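You operate a simulated robot arm through the tools that you are given. There is no shell and no other tool. Be economical: measure what you need, move in short steps, check, and stop when the job is done.

The job below is to be done with a simulated robot arm. You get a single attempt, and the scene is never put back.

JOB
Press the white cap home on the yellow cable stub.
Fine: clamp slider at GRIP before pressing, back at FREE after. Leave the other caps and the blue stub.

It is judged by the outcome, as a careful person would: the job done as asked, and still so three seconds after it is handed in. It fails if anything else is knocked over, pushed out of place, dropped, spilled or broken. Lids that push on must go on centred and level and be pressed home; caps that screw on are set level and turned clockwise until they are tight.

ROBOT AND FRAMES
A 6-joint arm with a two-finger parallel gripper, fixed in place. Base frame: the origin is at the foot of the arm, x ahead of it, y to its left, z up; the work surface is at about z = 0.764. Readings come in m, rad, newtons and seconds.
With the tool pointing down near the work surface it reaches from about 0.26 to 0.68 m from the base axis. Its first joint turns from -1.152 to 1.152 rad. Payload 2.9 kg.
The TCP is the grasp point between the finger pads, 0.03 m short of the fingertips. In the tool frame z runs along the fingers and y along their closing line. The gripper opens to 0.11 m. The fingers are 0.02 m wide and 0.01 m thick; the gripper's body (0.048 by 0.112 m) begins 0.055 m behind the TCP.
Orientation is told as [roll, pitch, yaw] about the base's x, y, z axes, in that order, counted from this pose: with the fingers straight down and closing along the base's y, the tool's x points along the base's -x, its y along +y and its z along -z.

CONTROLS
- The arm moves only by the tool step_arm. Its argument "moves" is a list of rows, each a list of 3 entries, a list of its own where there are three numbers: the gripper command, from -1 (fully open) to 1 (shut), values between in proportion, then the shift along the tool's x, y, z in m, then the turn, a rotation vector about the tool's x, y, z in rad. In form: [[gripper, [tx, ty, tz], [rx, ry, rz]], ...]. A call has 1 to 20 rows; each row shifts and turns the commanded pose from where the row before left it, along the tool's axes as they then stand. A row lasts 0.2 s, in which the tool goes at most 0.05 m and 0.15 rad; a call with a longer step from one row to the next is refused whole, and so is a gripper value outside its range. A pose out of reach is approached as far as the arm can. The call stops where the force on the tool passes 60 N (or 10 N more than at its start, if that is more) or the arm is blocked; 0.2 s more then pass. Each finger travels about 0.108 m/s and halts on what it meets, pressing with about 37 N; the grip force reading is that of the motor and also rises with nothing between the fingers. The clock runs only during rows and for 0.2 s after the last one: add rows that do not move to give the fingers time. The reply holds the time, the measured pose of the TCP, the force on the tool along the base axes, the opening and the grip force, in the units named above and with some noise, and new pictures: "pictures" is both (left out), scene, wrist or none.
- Cameras (640 x 400 px; columns grow to the right, rows downward): "scene" is fixed at [0.0597, 0.4196, 1.387]; the picture's right is [-0.90, -0.44, 0.00], its down [-0.23, 0.47, -0.85] and it looks along [0.38, -0.76, -0.53] (base axes); focal length 375 px, centre (320, 200). "wrist" rides on the gripper at [0.072, 0.017, -0.103] in the tool frame; the picture's right is [-0.23, 0.97, 0.00], its down [-0.76, -0.18, -0.62] and it looks along [-0.61, -0.14, 0.78] (tool axes); focal length 222 px, centre (320, 200). There is no depth. A picture from a camera that has moved, and an enlarged one, comes with that camera's place and axes in the base frame and with its lens.
- zoom(camera, box): a new picture of the part [left, top, right, bottom] of that camera's present view, enlarged. It takes no simulated time.
- job_done(): hands the job in; it is judged then, once.

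Go step by step. Nothing tells you positions but the pictures and the camera data: compare them with the known pose of the tool, close in by small moves and look again before you grip or let go. The budget is 120 turns and 170 pictures, counting those below and the enlarged ones. Unless the task says otherwise, let go and move clear before handing in, and close with one line.

The tools are called after "Request:" by a JSON object that holds its "name" and its "arguments". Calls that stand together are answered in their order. step_arm: Moves the arm, as the interface text tells. Its arguments: {"type":"object","properties":{"moves":{"type":"array"},"pictures":{"type":"string","enum":["both","scene","wrist","none"]}},"required":["moves"]} The other tools are called the same way: zoom (camera, box) takes an enlarged picture of a part of a camera's view; job_done () hands the job in.

At the start:

```text
clock: 0.0
eef_pos: [0.4025, -0.3394, 1.0985]
ee_rot: [0.001, -0.001, -0.002]
force: [-0.9, -0.1, 0.2]
finger_gap: 0.11
grip_force: 0.0
```

scene: 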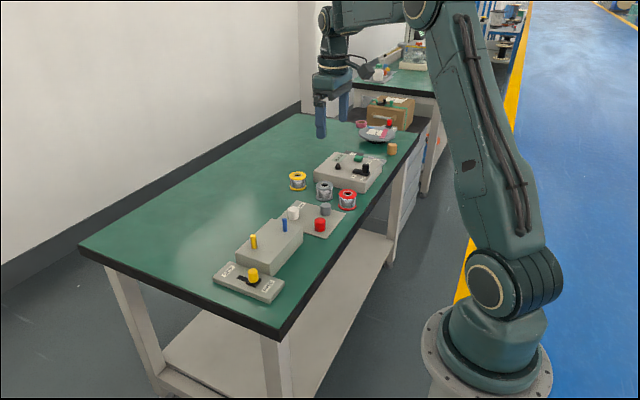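
wrist: 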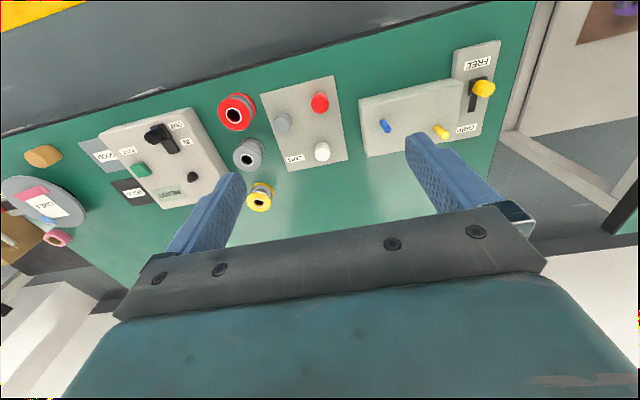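

I see a block with blue and yellow stubs, a clamp slider with yellow knob beside it, and a caps plate with white, grey and red caps. I'll zoom in to measure.

Request:
{"name": "zoom", "arguments": {"camera": "scene", "box": [200, 190, 360, 310]}}

Request:
{"name": "zoom", "arguments": {"camera": "wrist", "box": [260, 30, 520, 190]}}

```text
3.33 times, centred on (280, 250) of scene
camera zoom: at [0.0597, 0.4196, 1.387], right [-0.9, -0.44, 0.0], down [-0.23, 0.47, -0.85], along [0.38, -0.76, -0.53], focal length 1248 px, centre (453, 33)
```

zoom: 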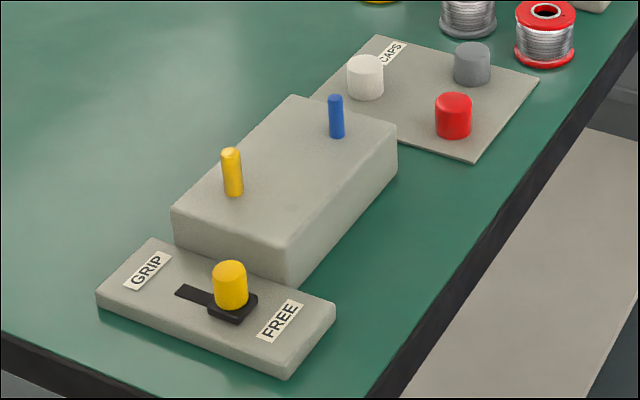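

```text
2.46 times, centred on (390, 110) of wrist
camera zoom: at [0.3305, -0.3227, 1.2024], right [0.23, 0.97, 0.0], down [0.76, -0.18, 0.62], along [0.61, -0.14, -0.78], focal length 547 px, centre (148, 422)
```

zoom: 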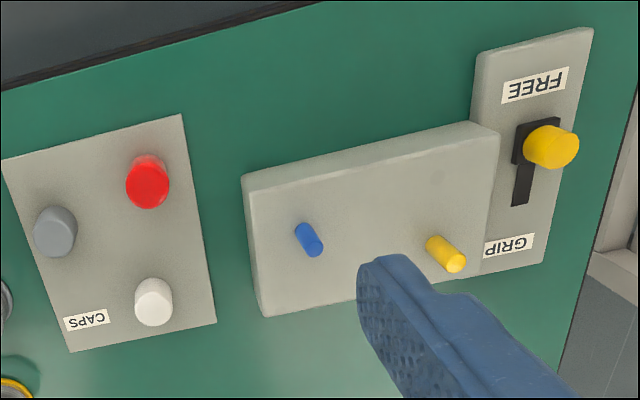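

The knob is near (0.474, -0.074) and slides along +x toward GRIP. The yellow stub is near (0.517, -0.14) and the white cap near (0.53, -0.355). I'll move above the slider with the fingers shut and look closer.

Request:
{"name": "step_arm", "arguments": {"moves": [[1, [-0.0, 0.038, 0.022], [0, 0, 0]], [1, [0, 0.038, 0.022], [0, 0, 0]], [1, [0, 0.038, 0.022], [0, 0, 0]], [1, [0, 0.038, 0.022], [0, 0, 0]], [1, [0, 0.038, 0.022], [0, 0, 0]], [1, [0, 0.038, 0.022], [0, 0, 0]], [1, [0, 0.037, 0.022], [0, 0, 0]], [1, [0, 0, 0], [0, 0, 0]]]}}

```text
clock: 1.8
eef_pos: [0.4042, -0.0736, 0.9438]
ee_rot: [0.0, 0.001, -0.001]
force: [-0.1, -0.4, -0.4]
finger_gap: 0.0001
grip_force: 37.5
camera wrist: at [0.3309, -0.0572, 1.0475], right [0.23, 0.97, 0.0], down [0.76, -0.18, 0.62], along [0.61, -0.14, -0.78], focal length 222 px, centre (320, 200)
```

scene: 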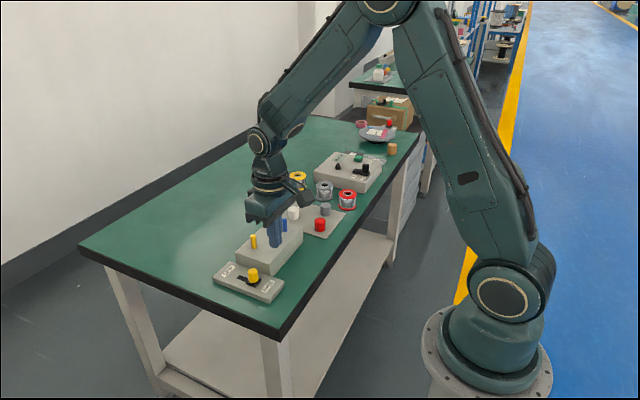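
wrist: 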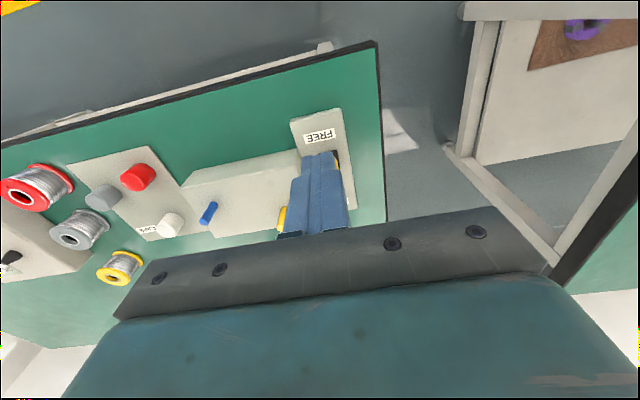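

The projection agrees with the fingertips in the picture. Next I'll descend behind the knob on its FREE side, stopping above knob height to check.

Request:
{"name": "step_arm", "arguments": {"moves": [[1, [-0.012, 0, 0.03], [0, 0, 0]], [1, [-0.012, 0, 0.03], [0, 0, 0]], [1, [0, 0, 0.02], [0, 0, 0]], [1, [0, 0, 0], [0, 0, 0]]], "pictures": "none"}}

Request:
{"name": "zoom", "arguments": {"camera": "scene", "box": [200, 210, 320, 310]}}

Request:
{"name": "zoom", "arguments": {"camera": "wrist", "box": [220, 60, 420, 260]}}

```text
clock: 2.8
eef_pos: [0.4275, -0.0742, 0.8645]
ee_rot: [0.0, 0.001, -0.001]
force: [-0.1, 0.0, 0.2]
finger_gap: 0.0
grip_force: 36.9
```

```text
4.00 times, centred on (260, 260) of scene
camera zoom: at [0.0597, 0.4196, 1.387], right [-0.9, -0.44, 0.0], down [-0.23, 0.47, -0.85], along [0.38, -0.76, -0.53], focal length 1498 px, centre (560, -40)
```

zoom: 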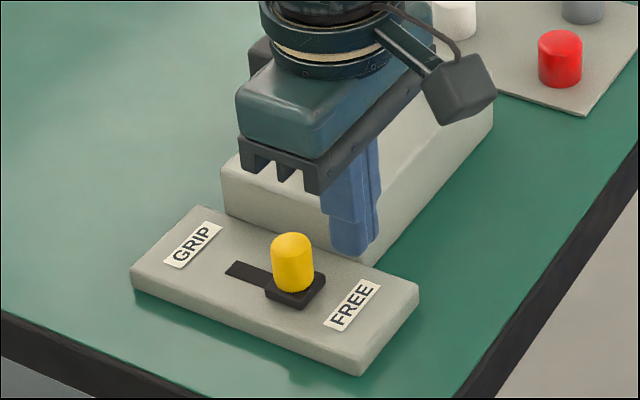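

```text
2.00 times, centred on (320, 160) of wrist
camera zoom: at [0.3547, -0.0579, 0.9678], right [0.23, 0.97, 0.0], down [0.76, -0.18, 0.62], along [0.61, -0.14, -0.78], focal length 444 px, centre (320, 280)
```

zoom: 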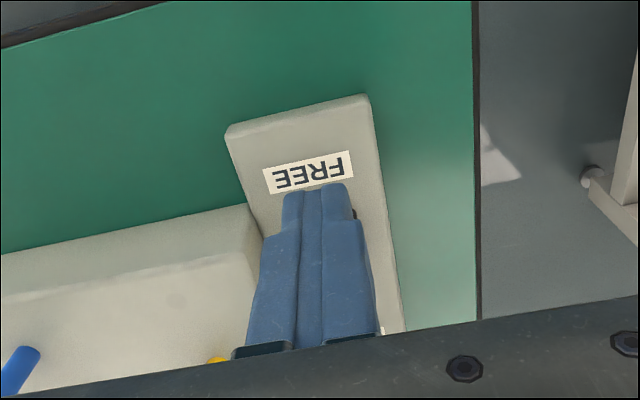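

The fingers sit behind the knob. I'll lower them to knob mid-height, shift slightly in y, then look.

Request:
{"name": "step_arm", "arguments": {"moves": [[1, [0, -0.004, 0.018], [0, 0, 0]], [1, [0, 0, 0.018], [0, 0, 0]], [1, [0, 0, 0], [0, 0, 0]]], "pictures": "none"}}

Request:
{"name": "zoom", "arguments": {"camera": "scene", "box": [200, 210, 320, 310]}}

```text
clock: 3.6
eef_pos: [0.4276, -0.0792, 0.8284]
ee_rot: [0.0, 0.0, 0.0]
force: [-0.4, 0.2, 0.3]
finger_gap: 0.0
grip_force: 37.0
```

```text
4.00 times, centred on (260, 260) of scene
camera zoom: at [0.0597, 0.4196, 1.387], right [-0.9, -0.44, 0.0], down [-0.23, 0.47, -0.85], along [0.38, -0.76, -0.53], focal length 1498 px, centre (560, -40)
```

zoom: 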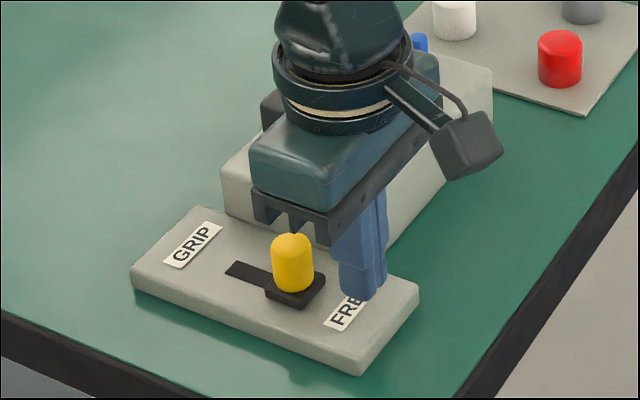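

Fingers are at the right height behind the knob. I'll push toward GRIP.

Request:
{"name": "step_arm", "arguments": {"moves": [[1, [-0.01, 0, 0], [0, 0, 0]], [1, [-0.008, 0, 0], [0, 0, 0]], [1, [-0.006, 0, 0], [0, 0, 0]], [1, [-0.006, 0, 0], [0, 0, 0]], [1, [-0.006, 0, 0], [0, 0, 0]], [1, [-0.006, 0, 0], [0, 0, 0]], [1, [0, 0, 0], [0, 0, 0]]], "pictures": "none"}}

Request:
{"name": "zoom", "arguments": {"camera": "scene", "box": [200, 210, 320, 310]}}

```text
clock: 5.2
eef_pos: [0.4699, -0.0792, 0.8285]
ee_rot: [0.001, 0.001, -0.001]
force: [-1.0, -0.2, 0.9]
finger_gap: 0.0
grip_force: 36.7
```

```text
4.00 times, centred on (260, 260) of scene
camera zoom: at [0.0597, 0.4196, 1.387], right [-0.9, -0.44, 0.0], down [-0.23, 0.47, -0.85], along [0.38, -0.76, -0.53], focal length 1498 px, centre (560, -40)
```

zoom: 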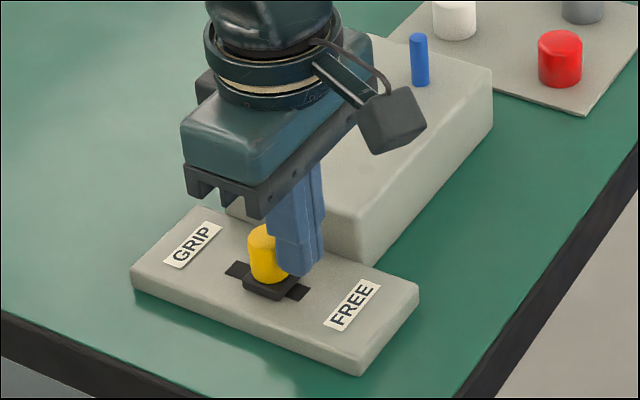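

The slider follows the push. I'll keep going in small steps until it stops.

Request:
{"name": "step_arm", "arguments": {"moves": [[1, [-0.005, 0, 0], [0, 0, 0]], [1, [-0.004, 0, 0], [0, 0, 0]], [1, [-0.003, 0, 0], [0, 0, 0]], [1, [-0.002, 0, 0], [0, 0, 0]], [1, [0, 0, 0], [0, 0, 0]]], "pictures": "none"}}

Request:
{"name": "zoom", "arguments": {"camera": "scene", "box": [200, 210, 320, 310]}}

```text
clock: 6.4
eef_pos: [0.4832, -0.078, 0.8279]
ee_rot: [0.001, -0.001, 0.0]
force: [-1.7, -0.8, 0.0]
finger_gap: 0.0
grip_force: 36.6
```

```text
4.00 times, centred on (260, 260) of scene
camera zoom: at [0.0597, 0.4196, 1.387], right [-0.9, -0.44, 0.0], down [-0.23, 0.47, -0.85], along [0.38, -0.76, -0.53], focal length 1498 px, centre (560, -40)
```

zoom: 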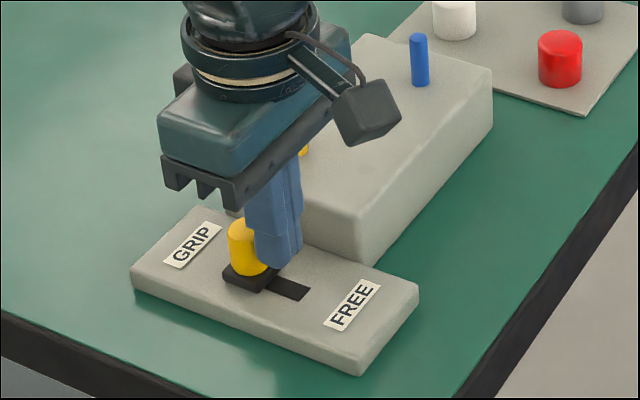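

It looks near the end; I'll nudge further until the force rises.

Request:
{"name": "step_arm", "arguments": {"moves": [[1, [-0.002, 0, 0], [0, 0, 0]], [1, [-0.002, 0, 0], [0, 0, 0]], [1, [0, 0, 0], [0, 0, 0]]], "pictures": "none"}}

Request:
{"name": "zoom", "arguments": {"camera": "scene", "box": [200, 210, 320, 310]}}

```text
clock: 7.2
eef_pos: [0.4881, -0.0783, 0.8282]
ee_rot: [0.001, 0.001, 0.001]
force: [0.0, 0.6, -0.1]
finger_gap: 0.0002
grip_force: 37.3
```

```text
4.00 times, centred on (260, 260) of scene
camera zoom: at [0.0597, 0.4196, 1.387], right [-0.9, -0.44, 0.0], down [-0.23, 0.47, -0.85], along [0.38, -0.76, -0.53], focal length 1498 px, centre (560, -40)
```

zoom: 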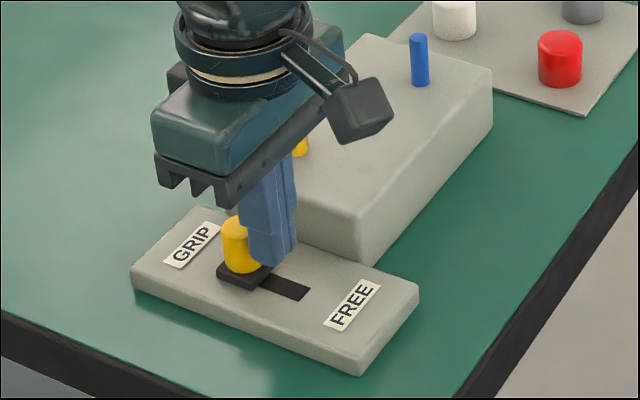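

Request:
{"name": "step_arm", "arguments": {"moves": [[1, [-0.0015, 0, 0], [0, 0, 0]], [1, [-0.0015, 0, 0], [0, 0, 0]], [1, [0, 0, 0], [0, 0, 0]]], "pictures": "none"}}

Request:
{"name": "zoom", "arguments": {"camera": "scene", "box": [200, 210, 320, 310]}}

```text
clock: 8.0
eef_pos: [0.4908, -0.0783, 0.8285]
ee_rot: [0.0, 0.0, 0.0]
force: [-1.5, 0.2, -0.1]
finger_gap: 0.0
grip_force: 36.9
```

```text
4.00 times, centred on (260, 260) of scene
camera zoom: at [0.0597, 0.4196, 1.387], right [-0.9, -0.44, 0.0], down [-0.23, 0.47, -0.85], along [0.38, -0.76, -0.53], focal length 1498 px, centre (560, -40)
```

zoom: 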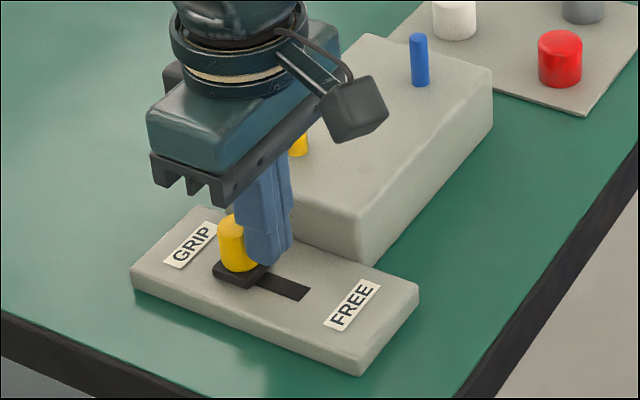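

Request:
{"name": "step_arm", "arguments": {"moves": [[1, [-0.0015, 0, 0], [0, 0, 0]], [1, [-0.0015, 0, 0], [0, 0, 0]], [1, [-0.0015, 0, 0], [0, 0, 0]], [1, [0, 0, 0], [0, 0, 0]]], "pictures": "none"}}

Request:
{"name": "zoom", "arguments": {"camera": "scene", "box": [200, 210, 320, 310]}}

```text
clock: 9.0
eef_pos: [0.4933, -0.0778, 0.8285]
ee_rot: [0.002, 0.004, -0.001]
force: [-13.7, 0.1, 5.6]
finger_gap: 0.0
grip_force: 36.9
```

```text
4.00 times, centred on (260, 260) of scene
camera zoom: at [0.0593, 0.4196, 1.387], right [-0.9, -0.44, 0.0], down [-0.23, 0.47, -0.85], along [0.38, -0.76, -0.53], focal length 1498 px, centre (560, -40)
```

zoom: 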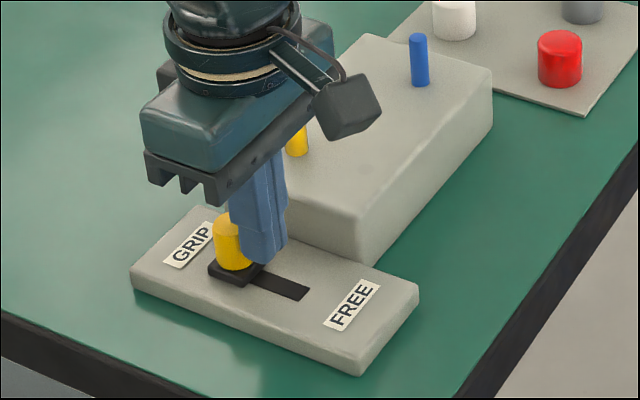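

The slider is against its stop at GRIP. I'll back off, rise, and travel over the white cap with the gripper partly open.

Request:
{"name": "step_arm", "arguments": {"moves": [[1, [0.012, 0, 0], [0, 0, 0]], [1, [0, 0, -0.045], [0, 0, 0]], [1, [0, 0, -0.045], [0, 0, 0]], [0, [-0.007, -0.04, 0], [0, 0, 0]], [0, [-0.007, -0.04, 0], [0, 0, 0]], [0, [-0.007, -0.04, 0], [0, 0, 0]], [0, [-0.007, -0.04, 0], [0, 0, 0]], [0, [-0.007, -0.04, 0], [0, 0, 0]], [0, [-0.007, -0.04, 0], [0, 0, 0]], [0, [-0.007, -0.038, 0], [0, 0, 0]], [0, [0, 0, 0], [0, 0, 0]]]}}

Request:
{"name": "zoom", "arguments": {"camera": "wrist", "box": [220, 60, 420, 220]}}

Request:
{"name": "zoom", "arguments": {"camera": "scene", "box": [200, 190, 360, 310]}}

```text
clock: 11.4
eef_pos: [0.5326, -0.3562, 0.9171]
ee_rot: [0.0, 0.0, 0.0]
force: [0.5, 0.6, 0.1]
finger_gap: 0.0552
grip_force: 0.0
camera wrist: at [0.4588, -0.3398, 1.022], right [0.23, 0.97, 0.0], down [0.76, -0.18, 0.62], along [0.61, -0.14, -0.78], focal length 222 px, centre (320, 200)
```

scene: 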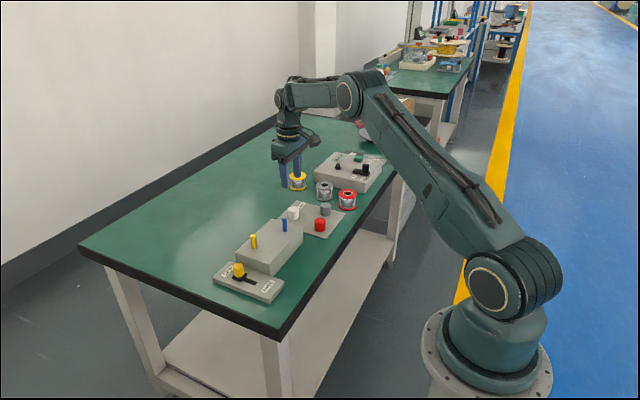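
wrist: 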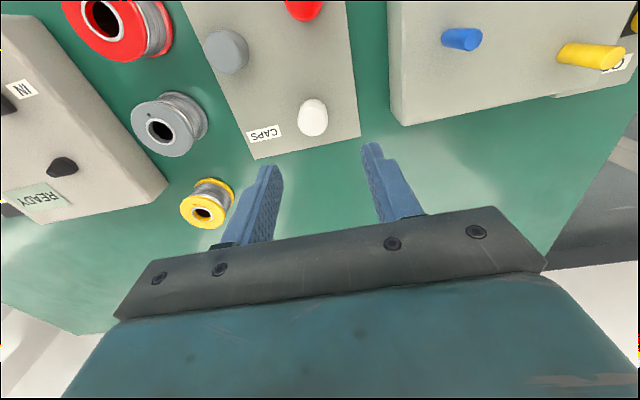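

```text
2.50 times, centred on (320, 140) of wrist
camera zoom: at [0.4588, -0.3398, 1.022], right [0.23, 0.97, 0.0], down [0.76, -0.18, 0.62], along [0.61, -0.14, -0.78], focal length 555 px, centre (320, 350)
```

zoom: 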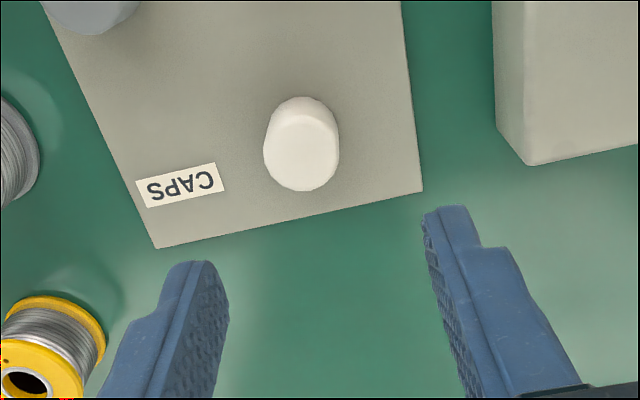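

```text
3.33 times, centred on (280, 250) of scene
camera zoom: at [0.0597, 0.4196, 1.387], right [-0.9, -0.44, 0.0], down [-0.23, 0.47, -0.85], along [0.38, -0.76, -0.53], focal length 1248 px, centre (453, 33)
```

zoom: 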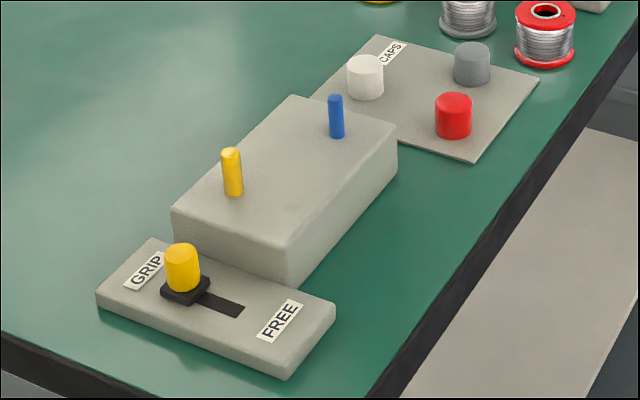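

The clamp knob is at GRIP. The white cap is near (0.535, -0.364), about 29 mm across, with its top at z≈0.796. I'll centre over it and descend partway.

Request:
{"name": "step_arm", "arguments": {"moves": [[0, [-0.0025, -0.008, 0.03], [0, 0, 0]], [0, [0, 0, 0.03], [0, 0, 0]], [0, [0, 0, 0.02], [0, 0, 0]], [0, [0, 0, 0], [0, 0, 0]]], "pictures": "none"}}

Request:
{"name": "zoom", "arguments": {"camera": "wrist", "box": [220, 80, 420, 240]}}

Request:
{"name": "zoom", "arguments": {"camera": "scene", "box": [240, 150, 360, 250]}}

```text
clock: 12.4
eef_pos: [0.5348, -0.364, 0.8377]
ee_rot: [0.001, -0.002, 0.0]
force: [-0.3, -0.2, 0.4]
finger_gap: 0.0548
grip_force: 0.1
```

```text
2.50 times, centred on (320, 160) of wrist
camera zoom: at [0.4616, -0.3481, 0.9422], right [0.23, 0.97, 0.0], down [0.76, -0.18, 0.62], along [0.61, -0.14, -0.78], focal length 555 px, centre (320, 300)
```

zoom: 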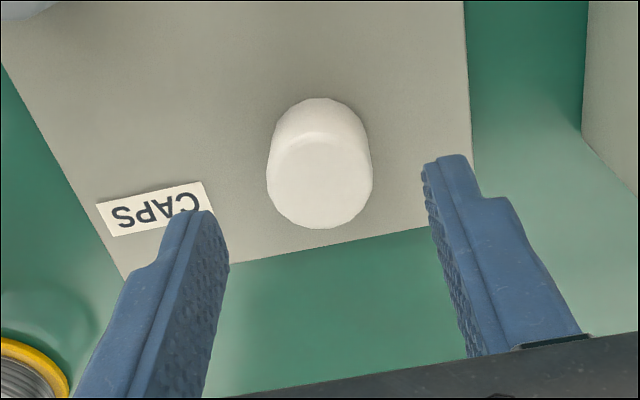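

```text
4.00 times, centred on (300, 200) of scene
camera zoom: at [0.0597, 0.4196, 1.387], right [-0.9, -0.44, 0.0], down [-0.23, 0.47, -0.85], along [0.38, -0.76, -0.53], focal length 1498 px, centre (400, 200)
```

zoom: 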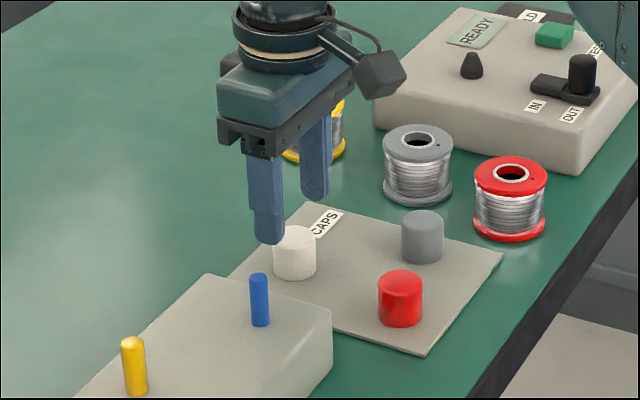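

The cap is centred between the fingers. I'll descend to grip height, with the tips about 7 mm above the plate, and check.

Request:
{"name": "step_arm", "arguments": {"moves": [[0, [0, 0, 0.016], [0, 0, 0]], [0, [0, 0, 0.016], [0, 0, 0]], [0, [0, 0, 0], [0, 0, 0]]], "pictures": "none"}}

Request:
{"name": "zoom", "arguments": {"camera": "wrist", "box": [220, 80, 420, 240]}}

Request:
{"name": "zoom", "arguments": {"camera": "scene", "box": [250, 170, 340, 240]}}

```text
clock: 13.2
eef_pos: [0.5337, -0.3635, 0.8058]
ee_rot: [-0.001, 0.001, 0.001]
force: [-0.3, 0.4, -0.5]
finger_gap: 0.055
grip_force: 0.1
```

```text
2.50 times, centred on (320, 160) of wrist
camera zoom: at [0.4613, -0.3474, 0.9103], right [0.23, 0.97, 0.0], down [0.76, -0.18, 0.62], along [0.61, -0.14, -0.78], focal length 555 px, centre (320, 300)
```

zoom: 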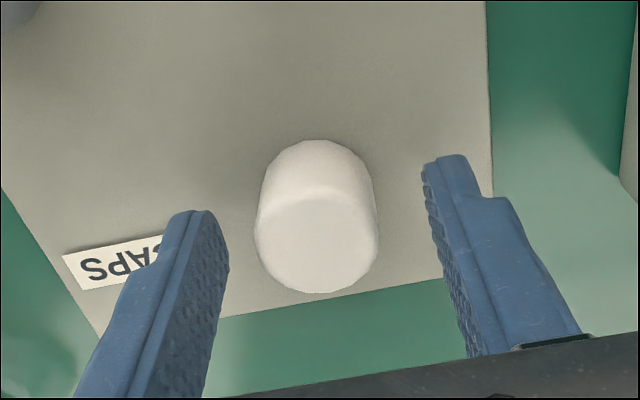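

```text
5.71 times, centred on (295, 205) of scene
camera zoom: at [0.0597, 0.4196, 1.387], right [-0.9, -0.44, 0.0], down [-0.23, 0.47, -0.85], along [0.38, -0.76, -0.53], focal length 2140 px, centre (463, 171)
```

zoom: 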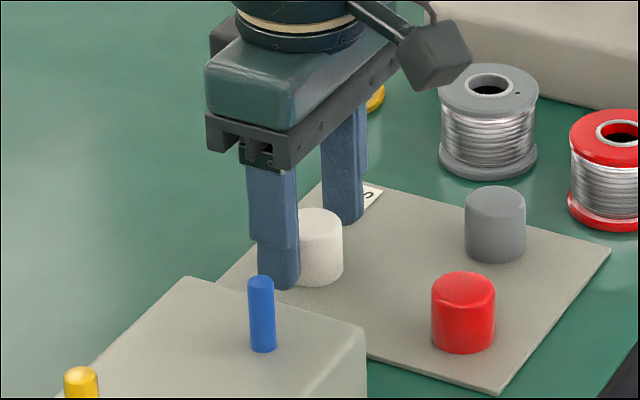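

Alignment looks good; I'll close on the cap.

Request:
{"name": "step_arm", "arguments": {"moves": [[0.2, [0.001, -0.001, 0], [0, 0, 0]], [0.4, [0, 0, 0], [0, 0, 0]], [1, [0, 0, 0], [0, 0, 0]], [1, [0, 0, 0], [0, 0, 0]]], "pictures": "none"}}

Request:
{"name": "zoom", "arguments": {"camera": "wrist", "box": [220, 80, 420, 240]}}

```text
clock: 14.2
eef_pos: [0.5331, -0.3657, 0.806]
ee_rot: [-0.001, 0.001, 0.0]
force: [-1.0, 0.8, -0.2]
finger_gap: 0.0304
grip_force: 37.6
```

```text
2.50 times, centred on (320, 160) of wrist
camera zoom: at [0.4602, -0.3483, 0.9104], right [0.23, 0.97, 0.0], down [0.76, -0.18, 0.62], along [0.61, -0.14, -0.78], focal length 555 px, centre (320, 300)
```

zoom: 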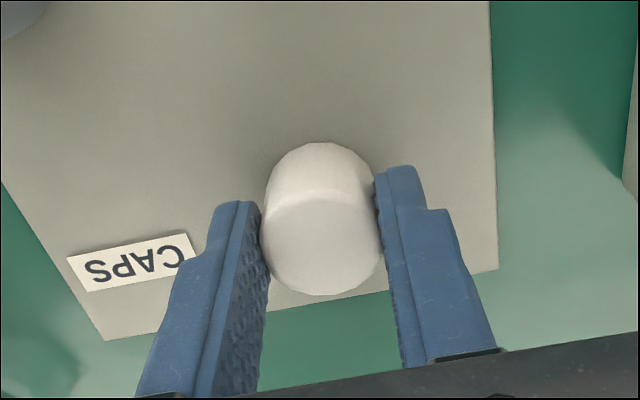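

The cap is gripped (30 mm). I'll lift it and carry it toward the stub, stopping just beyond it in x so the wrist camera can see the stub.

Request:
{"name": "step_arm", "arguments": {"moves": [[1, [0, 0, -0.02], [0, 0, 0]], [1, [0, 0, -0.04], [0, 0, 0]], [1, [0, 0, -0.04], [0, 0, 0]], [1, [-0.007, 0.04, 0], [0, 0, 0]], [1, [-0.007, 0.04, 0], [0, 0, 0]], [1, [-0.007, 0.04, 0], [0, 0, 0]], [1, [-0.008, 0.04, 0], [0, 0, 0]], [1, [-0.008, 0.04, 0], [0, 0, 0]], [1, [0, 0.0157, 0], [0, 0, 0]], [1, [0, 0, 0], [0, 0, 0]]], "pictures": "none"}}

Request:
{"name": "zoom", "arguments": {"camera": "wrist", "box": [220, 40, 420, 200]}}

Request:
{"name": "zoom", "arguments": {"camera": "scene", "box": [200, 170, 320, 290]}}

```text
clock: 16.4
eef_pos: [0.5706, -0.1498, 0.9067]
ee_rot: [-0.001, 0.001, 0.001]
force: [-0.5, 0.0, -0.3]
finger_gap: 0.0303
grip_force: 36.7
```

```text
2.50 times, centred on (320, 120) of wrist
camera zoom: at [0.4966, -0.1327, 1.0109], right [0.23, 0.97, 0.0], down [0.76, -0.18, 0.62], along [0.61, -0.14, -0.78], focal length 555 px, centre (320, 400)
```

zoom: 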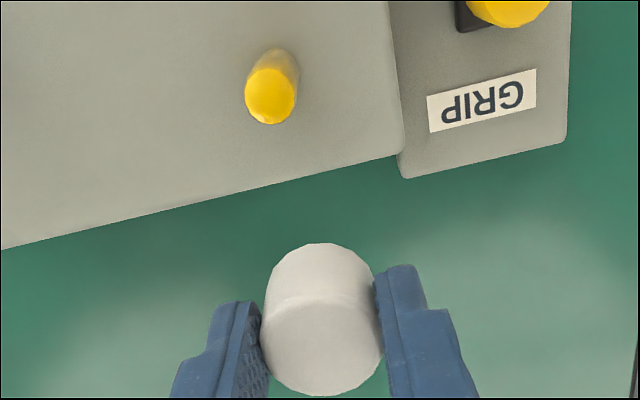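

```text
3.33 times, centred on (260, 230) of scene
camera zoom: at [0.0597, 0.4196, 1.387], right [-0.9, -0.44, 0.0], down [-0.23, 0.47, -0.85], along [0.38, -0.76, -0.53], focal length 1248 px, centre (520, 100)
```

zoom: 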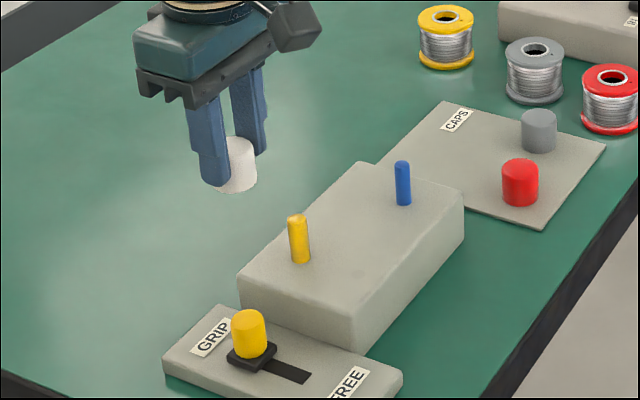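

The stub is at about (0.523, -0.1525), tip z≈0.84. Relative to it the cap must go −46 mm in x and −3.5 mm in y. I'll move over it and check in both views.

Request:
{"name": "step_arm", "arguments": {"moves": [[1, [0.023, -0.0035, 0], [0, 0, 0]], [1, [0.0233, 0, 0], [0, 0, 0]], [1, [0, 0, 0.015], [0, 0, 0]], [1, [0, 0, 0], [0, 0, 0]]], "pictures": "none"}}

Request:
{"name": "zoom", "arguments": {"camera": "scene", "box": [220, 200, 290, 270]}}

Request:
{"name": "zoom", "arguments": {"camera": "wrist", "box": [220, 60, 420, 220]}}

```text
clock: 17.4
eef_pos: [0.5243, -0.1529, 0.8911]
ee_rot: [-0.001, -0.001, 0.001]
force: [-0.2, 0.4, -0.4]
finger_gap: 0.0303
grip_force: 37.1
```

```text
5.71 times, centred on (255, 235) of scene
camera zoom: at [0.0597, 0.4196, 1.387], right [-0.9, -0.44, 0.0], down [-0.23, 0.47, -0.85], along [0.38, -0.76, -0.53], focal length 2140 px, centre (691, 0)
```

zoom: 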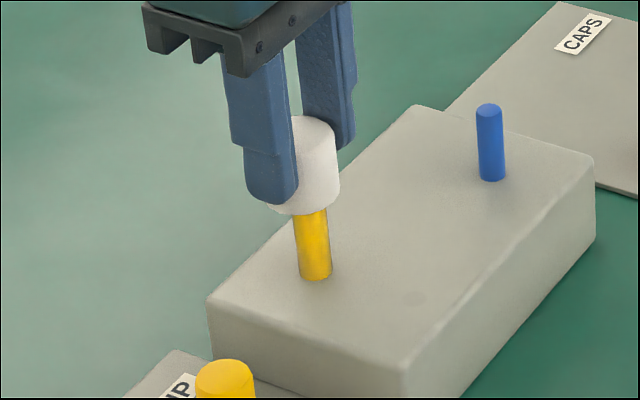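

```text
2.50 times, centred on (320, 140) of wrist
camera zoom: at [0.4507, -0.1367, 0.9954], right [0.23, 0.97, 0.0], down [0.76, -0.18, 0.62], along [0.61, -0.14, -0.78], focal length 555 px, centre (320, 350)
```

zoom: 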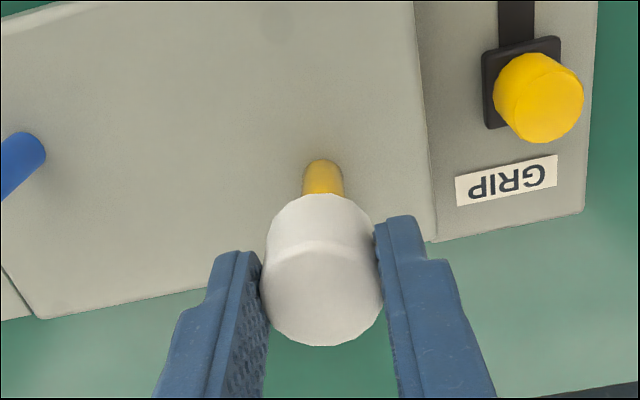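

Alignment looks within about 1 mm; one closer zoom to refine the scene direction.

Request:
{"name": "zoom", "arguments": {"camera": "scene", "box": [260, 218, 284, 250]}}

```text
12.50 times, centred on (272, 234) of scene
camera zoom: at [0.0597, 0.4196, 1.387], right [-0.9, -0.44, 0.0], down [-0.23, 0.47, -0.85], along [0.38, -0.76, -0.53], focal length 4682 px, centre (920, -225)
```

zoom: 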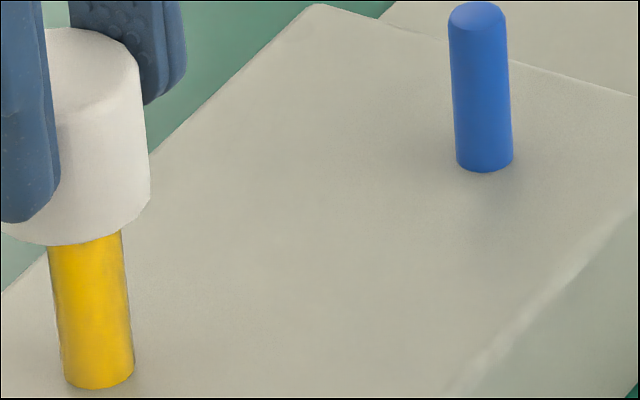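

The scene view shows the cap about 2 mm too far in +x; the wrist view shows it aligned in y. I'll correct by 1.8 mm and recheck.

Request:
{"name": "step_arm", "arguments": {"moves": [[1, [0.0018, 0.0003, 0], [0, 0, 0]], [1, [0, 0, 0], [0, 0, 0]]], "pictures": "none"}}

Request:
{"name": "zoom", "arguments": {"camera": "scene", "box": [252, 218, 276, 250]}}

Request:
{"name": "zoom", "arguments": {"camera": "wrist", "box": [280, 100, 360, 200]}}

```text
clock: 18.0
eef_pos: [0.5221, -0.1521, 0.8906]
ee_rot: [0.0, 0.0, 0.0]
force: [0.1, -0.2, 0.0]
finger_gap: 0.0301
grip_force: 36.9
```

```text
12.50 times, centred on (264, 234) of scene
camera zoom: at [0.0597, 0.4196, 1.387], right [-0.9, -0.44, 0.0], down [-0.23, 0.47, -0.85], along [0.38, -0.76, -0.53], focal length 4682 px, centre (1020, -225)
```

zoom: 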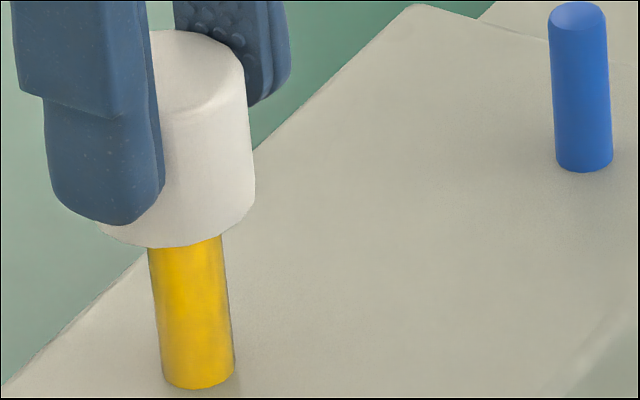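

```text
4.00 times, centred on (320, 150) of wrist
camera zoom: at [0.4492, -0.1362, 0.9956], right [0.23, 0.97, 0.0], down [0.76, -0.18, 0.62], along [0.61, -0.14, -0.78], focal length 888 px, centre (320, 400)
```

zoom: 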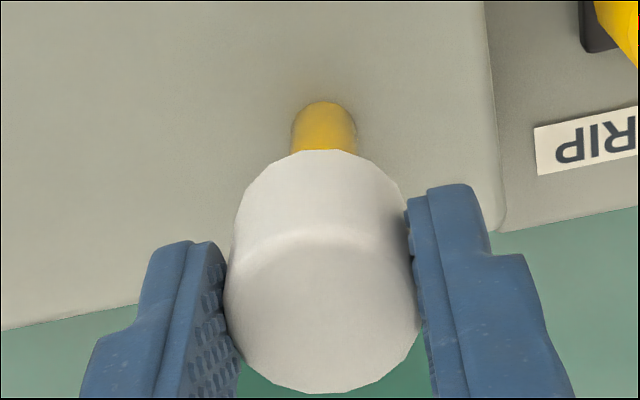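

Nearly there: another ~0.8 mm in −x, then a slow descent with force watching.

Request:
{"name": "step_arm", "arguments": {"moves": [[1, [0.0008, 0.0003, 0], [0, 0, 0]], [1, [0, 0, 0.004], [0, 0, 0]], [1, [0, 0, 0.003], [0, 0, 0]], [1, [0, 0, 0.003], [0, 0, 0]], [1, [0, 0, 0.002], [0, 0, 0]], [1, [0, 0, 0], [0, 0, 0]]], "pictures": "none"}}

Request:
{"name": "zoom", "arguments": {"camera": "scene", "box": [252, 218, 276, 250]}}

Request:
{"name": "zoom", "arguments": {"camera": "wrist", "box": [280, 100, 360, 200]}}

```text
clock: 19.4
eef_pos: [0.521, -0.1522, 0.8792]
ee_rot: [0.001, 0.0, 0.002]
force: [0.8, 0.0, -0.1]
finger_gap: 0.0301
grip_force: 37.4
```

```text
12.50 times, centred on (264, 234) of scene
camera zoom: at [0.0597, 0.4196, 1.387], right [-0.9, -0.44, 0.0], down [-0.23, 0.47, -0.85], along [0.38, -0.76, -0.53], focal length 4682 px, centre (1020, -225)
```

zoom: 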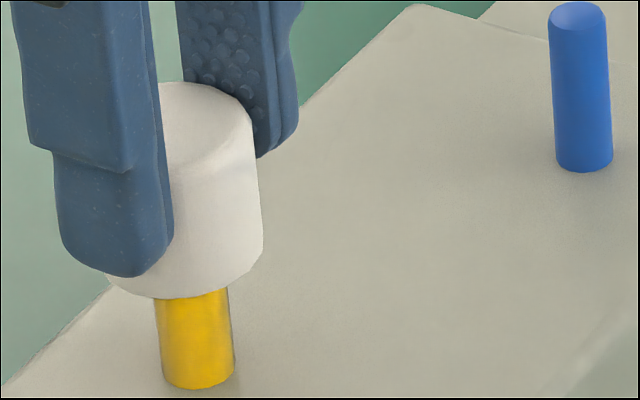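

```text
4.00 times, centred on (320, 150) of wrist
camera zoom: at [0.4487, -0.1363, 0.9837], right [0.23, 0.97, 0.0], down [0.76, -0.18, 0.62], along [0.61, -0.14, -0.78], focal length 888 px, centre (320, 400)
```

zoom: 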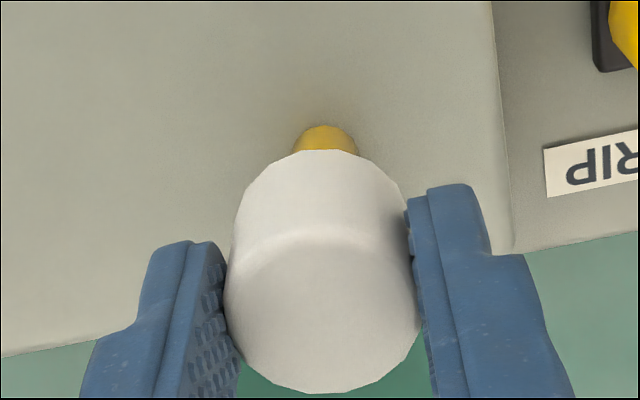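

The cap is aligned and seems to be entering the stub with no side force. I continue down in small steps.

Request:
{"name": "step_arm", "arguments": {"moves": [[1, [0, 0, 0.002], [0, 0, 0]], [1, [0, 0, 0.002], [0, 0, 0]], [1, [0, 0, 0.002], [0, 0, 0]], [1, [0, 0, 0.002], [0, 0, 0]], [1, [0, 0, 0], [0, 0, 0]]], "pictures": "none"}}

Request:
{"name": "zoom", "arguments": {"camera": "scene", "box": [252, 218, 276, 250]}}

```text
clock: 20.6
eef_pos: [0.521, -0.1526, 0.8721]
ee_rot: [0.002, 0.002, 0.0]
force: [0.3, -0.4, -0.4]
finger_gap: 0.0305
grip_force: 36.8
```

```text
12.50 times, centred on (264, 234) of scene
camera zoom: at [0.0597, 0.4196, 1.387], right [-0.9, -0.44, 0.0], down [-0.23, 0.47, -0.85], along [0.38, -0.76, -0.53], focal length 4682 px, centre (1020, -225)
```

zoom: 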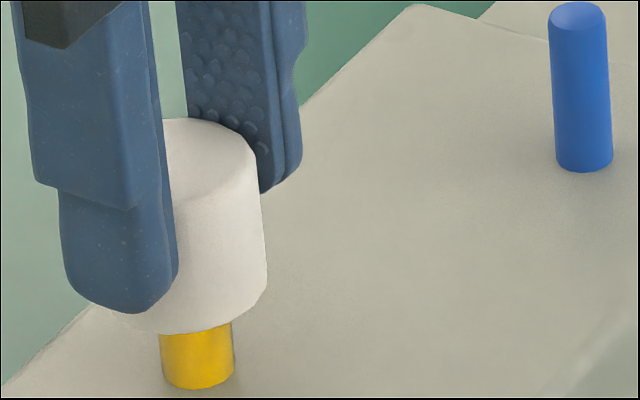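

It is clearly over the stub. I continue until resistance.

Request:
{"name": "step_arm", "arguments": {"moves": [[1, [0, 0, 0.002], [0, 0, 0]], [1, [0, 0, 0.002], [0, 0, 0]], [1, [0, 0, 0.002], [0, 0, 0]], [1, [0, 0, 0.002], [0, 0, 0]], [1, [0, 0, 0.002], [0, 0, 0]], [1, [0, 0, 0], [0, 0, 0]]], "pictures": "none"}}

Request:
{"name": "zoom", "arguments": {"camera": "scene", "box": [252, 218, 276, 250]}}

```text
clock: 22.0
eef_pos: [0.5207, -0.1521, 0.8619]
ee_rot: [-0.002, 0.001, -0.001]
force: [-1.3, 1.0, 3.7]
finger_gap: 0.0301
grip_force: 37.1
```

```text
12.50 times, centred on (264, 234) of scene
camera zoom: at [0.0596, 0.4196, 1.387], right [-0.9, -0.44, 0.0], down [-0.23, 0.47, -0.85], along [0.38, -0.76, -0.53], focal length 4682 px, centre (1020, -225)
```

zoom: 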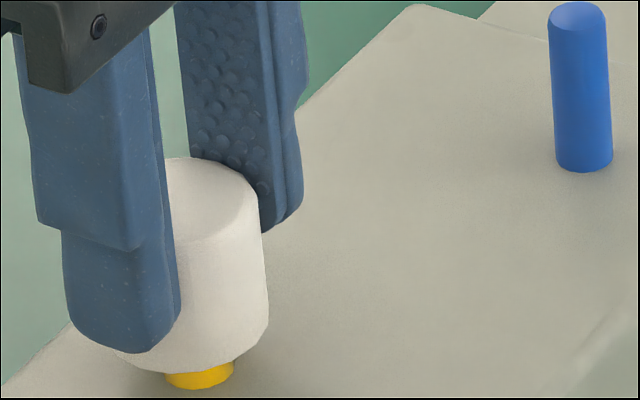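

Resistance is starting. I keep pressing in small steps.

Request:
{"name": "step_arm", "arguments": {"moves": [[1, [0, 0, 0.001], [0, 0, 0]], [1, [0, 0, 0.001], [0, 0, 0]], [1, [0, 0, 0.001], [0, 0, 0]], [1, [0, 0, 0.001], [0, 0, 0]], [1, [0, 0, 0], [0, 0, 0]]], "pictures": "none"}}

Request:
{"name": "zoom", "arguments": {"camera": "scene", "box": [252, 218, 276, 250]}}

```text
clock: 23.2
eef_pos: [0.5221, -0.1523, 0.8581]
ee_rot: [0.001, 0.001, 0.001]
force: [1.8, -0.6, 3.8]
finger_gap: 0.0306
grip_force: 37.6
```

```text
12.50 times, centred on (264, 234) of scene
camera zoom: at [0.0597, 0.4196, 1.387], right [-0.9, -0.44, 0.0], down [-0.23, 0.47, -0.85], along [0.38, -0.76, -0.53], focal length 4682 px, centre (1020, -225)
```

zoom: 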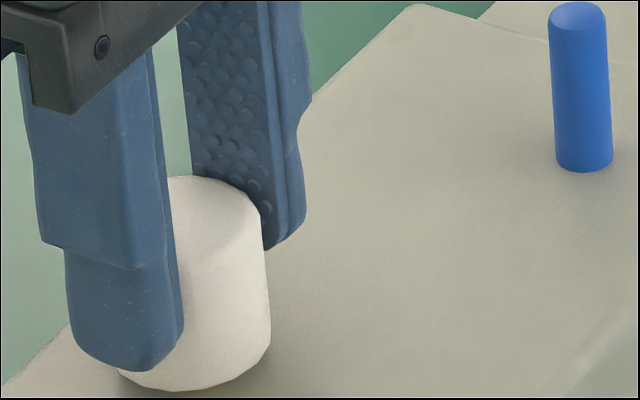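

Request:
{"name": "step_arm", "arguments": {"moves": [[1, [0, 0, 0.001], [0, 0, 0]], [1, [0, 0, 0.001], [0, 0, 0]], [1, [0, 0, 0.001], [0, 0, 0]], [1, [0, 0, 0.001], [0, 0, 0]], [1, [0, 0, 0], [0, 0, 0]]], "pictures": "none"}}

Request:
{"name": "zoom", "arguments": {"camera": "scene", "box": [252, 218, 276, 250]}}

```text
clock: 24.4
eef_pos: [0.5214, -0.1531, 0.8539]
ee_rot: [-0.001, 0.001, 0.0]
force: [-0.6, 0.9, 3.1]
finger_gap: 0.0305
grip_force: 37.1
```

```text
12.50 times, centred on (264, 234) of scene
camera zoom: at [0.0597, 0.4196, 1.387], right [-0.9, -0.44, 0.0], down [-0.23, 0.47, -0.85], along [0.38, -0.76, -0.53], focal length 4682 px, centre (1020, -225)
```

zoom: 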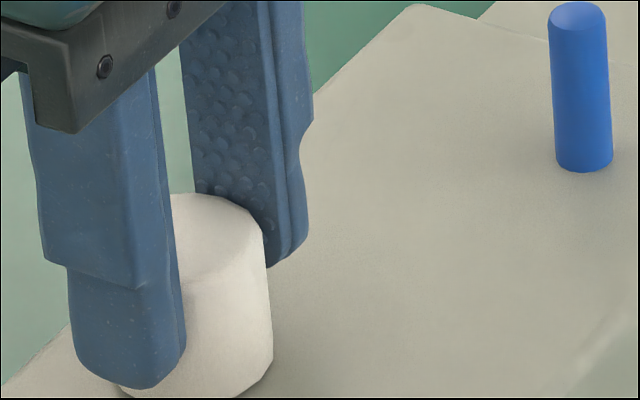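

Request:
{"name": "step_arm", "arguments": {"moves": [[1, [0, 0, 0.001], [0, 0, 0]], [1, [0, 0, 0.001], [0, 0, 0]], [1, [0, 0, 0.001], [0, 0, 0]], [1, [0, 0, 0], [0, 0, 0]]], "pictures": "none"}}

Request:
{"name": "zoom", "arguments": {"camera": "scene", "box": [252, 222, 276, 254]}}

```text
clock: 25.4
eef_pos: [0.5211, -0.1518, 0.8519]
ee_rot: [0.001, -0.002, 0.0]
force: [-6.4, 1.6, 23.8]
finger_gap: 0.0304
grip_force: 36.8
```

```text
12.50 times, centred on (264, 238) of scene
camera zoom: at [0.0592, 0.4198, 1.3869], right [-0.9, -0.44, 0.0], down [-0.23, 0.47, -0.85], along [0.38, -0.76, -0.53], focal length 4682 px, centre (1020, -275)
```

zoom: 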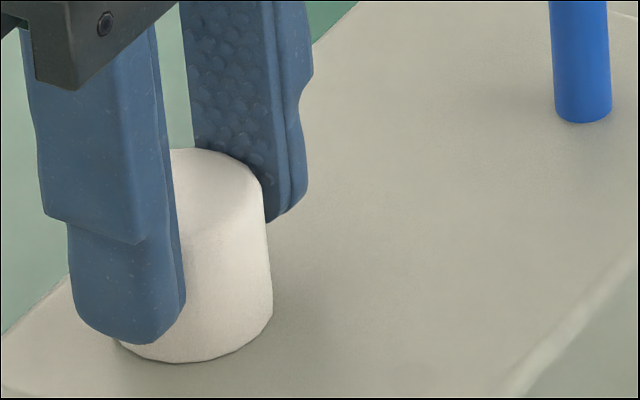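

Force jumped to 24 N at the stop. I'll press a little harder while it's still held level.

Request:
{"name": "step_arm", "arguments": {"moves": [[1, [0, 0, 0.001], [0, 0, 0]], [1, [0, 0, 0.0007], [0, 0, 0]], [1, [0, 0, 0], [0, 0, 0]]], "pictures": "none"}}

Request:
{"name": "zoom", "arguments": {"camera": "scene", "box": [252, 222, 276, 254]}}

```text
clock: 26.2
eef_pos: [0.5218, -0.1517, 0.8509]
ee_rot: [0.0, -0.004, 0.0]
force: [-7.8, 3.1, 32.0]
finger_gap: 0.0305
grip_force: 37.0
```

```text
12.50 times, centred on (264, 238) of scene
camera zoom: at [0.059, 0.4198, 1.3869], right [-0.9, -0.44, 0.0], down [-0.23, 0.47, -0.85], along [0.38, -0.76, -0.53], focal length 4682 px, centre (1020, -275)
```

zoom: 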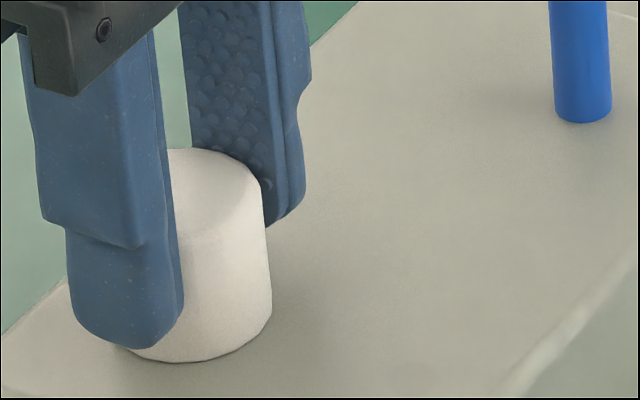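

The cap no longer moves, so I'll ease off, open, rise clear and inspect.

Request:
{"name": "step_arm", "arguments": {"moves": [[1, [0, 0, -0.0015], [0, 0, 0]], [0.2, [0, 0, 0], [0, 0, 0]], [0, [0, 0, 0], [0, 0, 0]], [0, [0, 0, 0], [0, 0, 0]], [0, [0, 0, -0.03], [0, 0, 0]], [0, [0, 0, -0.03], [0, 0, 0]], [0, [0, 0, 0], [0, 0, 0]]], "pictures": "none"}}

Request:
{"name": "zoom", "arguments": {"camera": "scene", "box": [240, 215, 300, 265]}}

Request:
{"name": "zoom", "arguments": {"camera": "wrist", "box": [240, 60, 400, 200]}}

```text
clock: 27.8
eef_pos: [0.5212, -0.1517, 0.9116]
ee_rot: [-0.001, 0.001, 0.0]
force: [-0.8, -0.6, 0.2]
finger_gap: 0.055
grip_force: 0.0
```

```text
8.00 times, centred on (270, 240) of scene
camera zoom: at [0.0597, 0.4196, 1.387], right [-0.9, -0.44, 0.0], down [-0.23, 0.47, -0.85], along [0.38, -0.76, -0.53], focal length 2996 px, centre (720, -120)
```

zoom: 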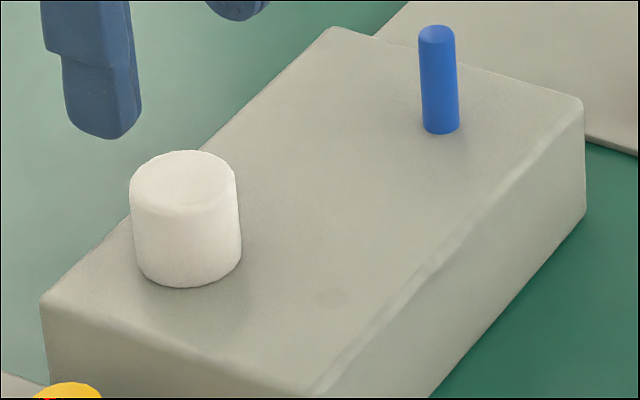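

```text
2.86 times, centred on (320, 130) of wrist
camera zoom: at [0.4485, -0.1354, 1.015], right [0.23, 0.97, 0.0], down [0.76, -0.18, 0.62], along [0.61, -0.14, -0.78], focal length 635 px, centre (320, 400)
```

zoom: 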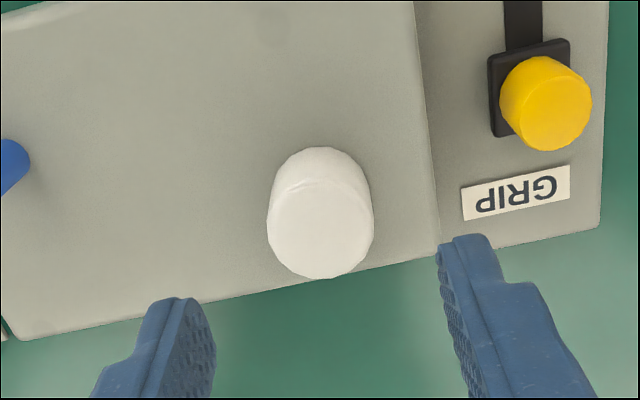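

The cap sits level on the block. I'll verify by a gentle press on top with shut fingers.

Request:
{"name": "step_arm", "arguments": {"moves": [[1, [0, 0, 0], [0, 0, 0]], [1, [0, 0, 0.02], [0, 0, 0]], [1, [0, 0, 0.014], [0, 0, 0]], [1, [0, 0, 0.002], [0, 0, 0]], [1, [0, 0, 0.002], [0, 0, 0]], [1, [0, 0, 0], [0, 0, 0]]], "pictures": "none"}}

Request:
{"name": "zoom", "arguments": {"camera": "scene", "box": [240, 215, 300, 265]}}

```text
clock: 29.2
eef_pos: [0.5209, -0.1524, 0.8713]
ee_rot: [0.0, 0.001, 0.0]
force: [0.0, 0.1, -0.3]
finger_gap: 0.0
grip_force: 37.3
```

```text
8.00 times, centred on (270, 240) of scene
camera zoom: at [0.0597, 0.4196, 1.387], right [-0.9, -0.44, 0.0], down [-0.23, 0.47, -0.85], along [0.38, -0.76, -0.53], focal length 2996 px, centre (720, -120)
```

zoom: 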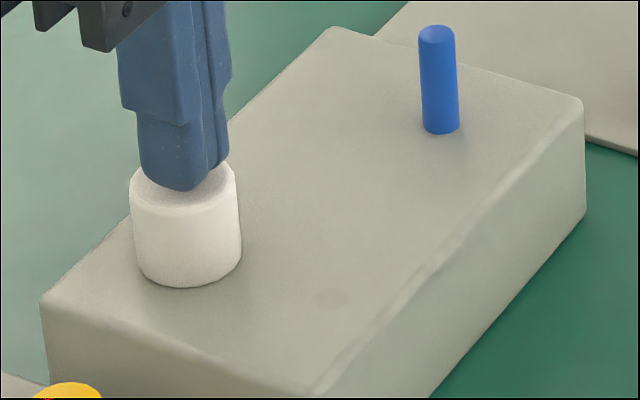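

Request:
{"name": "step_arm", "arguments": {"moves": [[1, [0, 0, 0.001], [0, 0, 0]], [1, [0, 0, 0.001], [0, 0, 0]], [1, [0, 0, 0.001], [0, 0, 0]], [1, [0, 0, 0], [0, 0, 0]]], "pictures": "none"}}

```text
clock: 30.2
eef_pos: [0.5217, -0.1514, 0.8701]
ee_rot: [0.0, -0.003, -0.001]
force: [-2.8, 0.9, 6.2]
finger_gap: 0.0
grip_force: 36.9
```

Contact is at about z 0.870; I'll press a few mm more of command and watch whether it gives.

Request:
{"name": "step_arm", "arguments": {"moves": [[1, [0, 0, 0.001], [0, 0, 0]], [1, [0, 0, 0.001], [0, 0, 0]], [1, [0, 0, 0.001], [0, 0, 0]], [1, [0, 0, 0], [0, 0, 0]]], "pictures": "none"}}

Request:
{"name": "zoom", "arguments": {"camera": "scene", "box": [240, 215, 300, 265]}}

```text
clock: 31.2
eef_pos: [0.5222, -0.1523, 0.8692]
ee_rot: [-0.003, -0.005, 0.001]
force: [-10.5, 7.8, 41.1]
finger_gap: 0.0
grip_force: 37.3
```

```text
8.00 times, centred on (270, 240) of scene
camera zoom: at [0.0588, 0.42, 1.3869], right [-0.9, -0.44, 0.0], down [-0.23, 0.47, -0.85], along [0.38, -0.76, -0.53], focal length 2996 px, centre (720, -120)
```

zoom: 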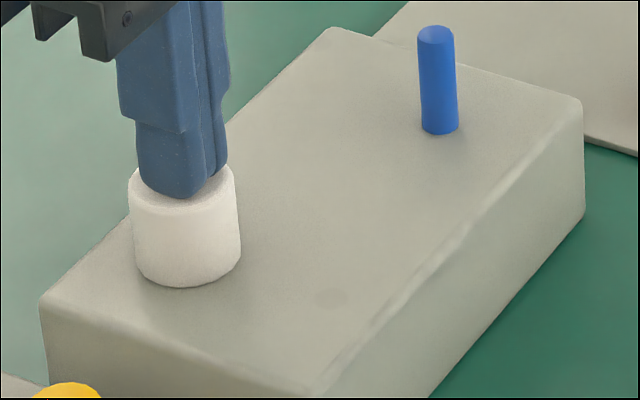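

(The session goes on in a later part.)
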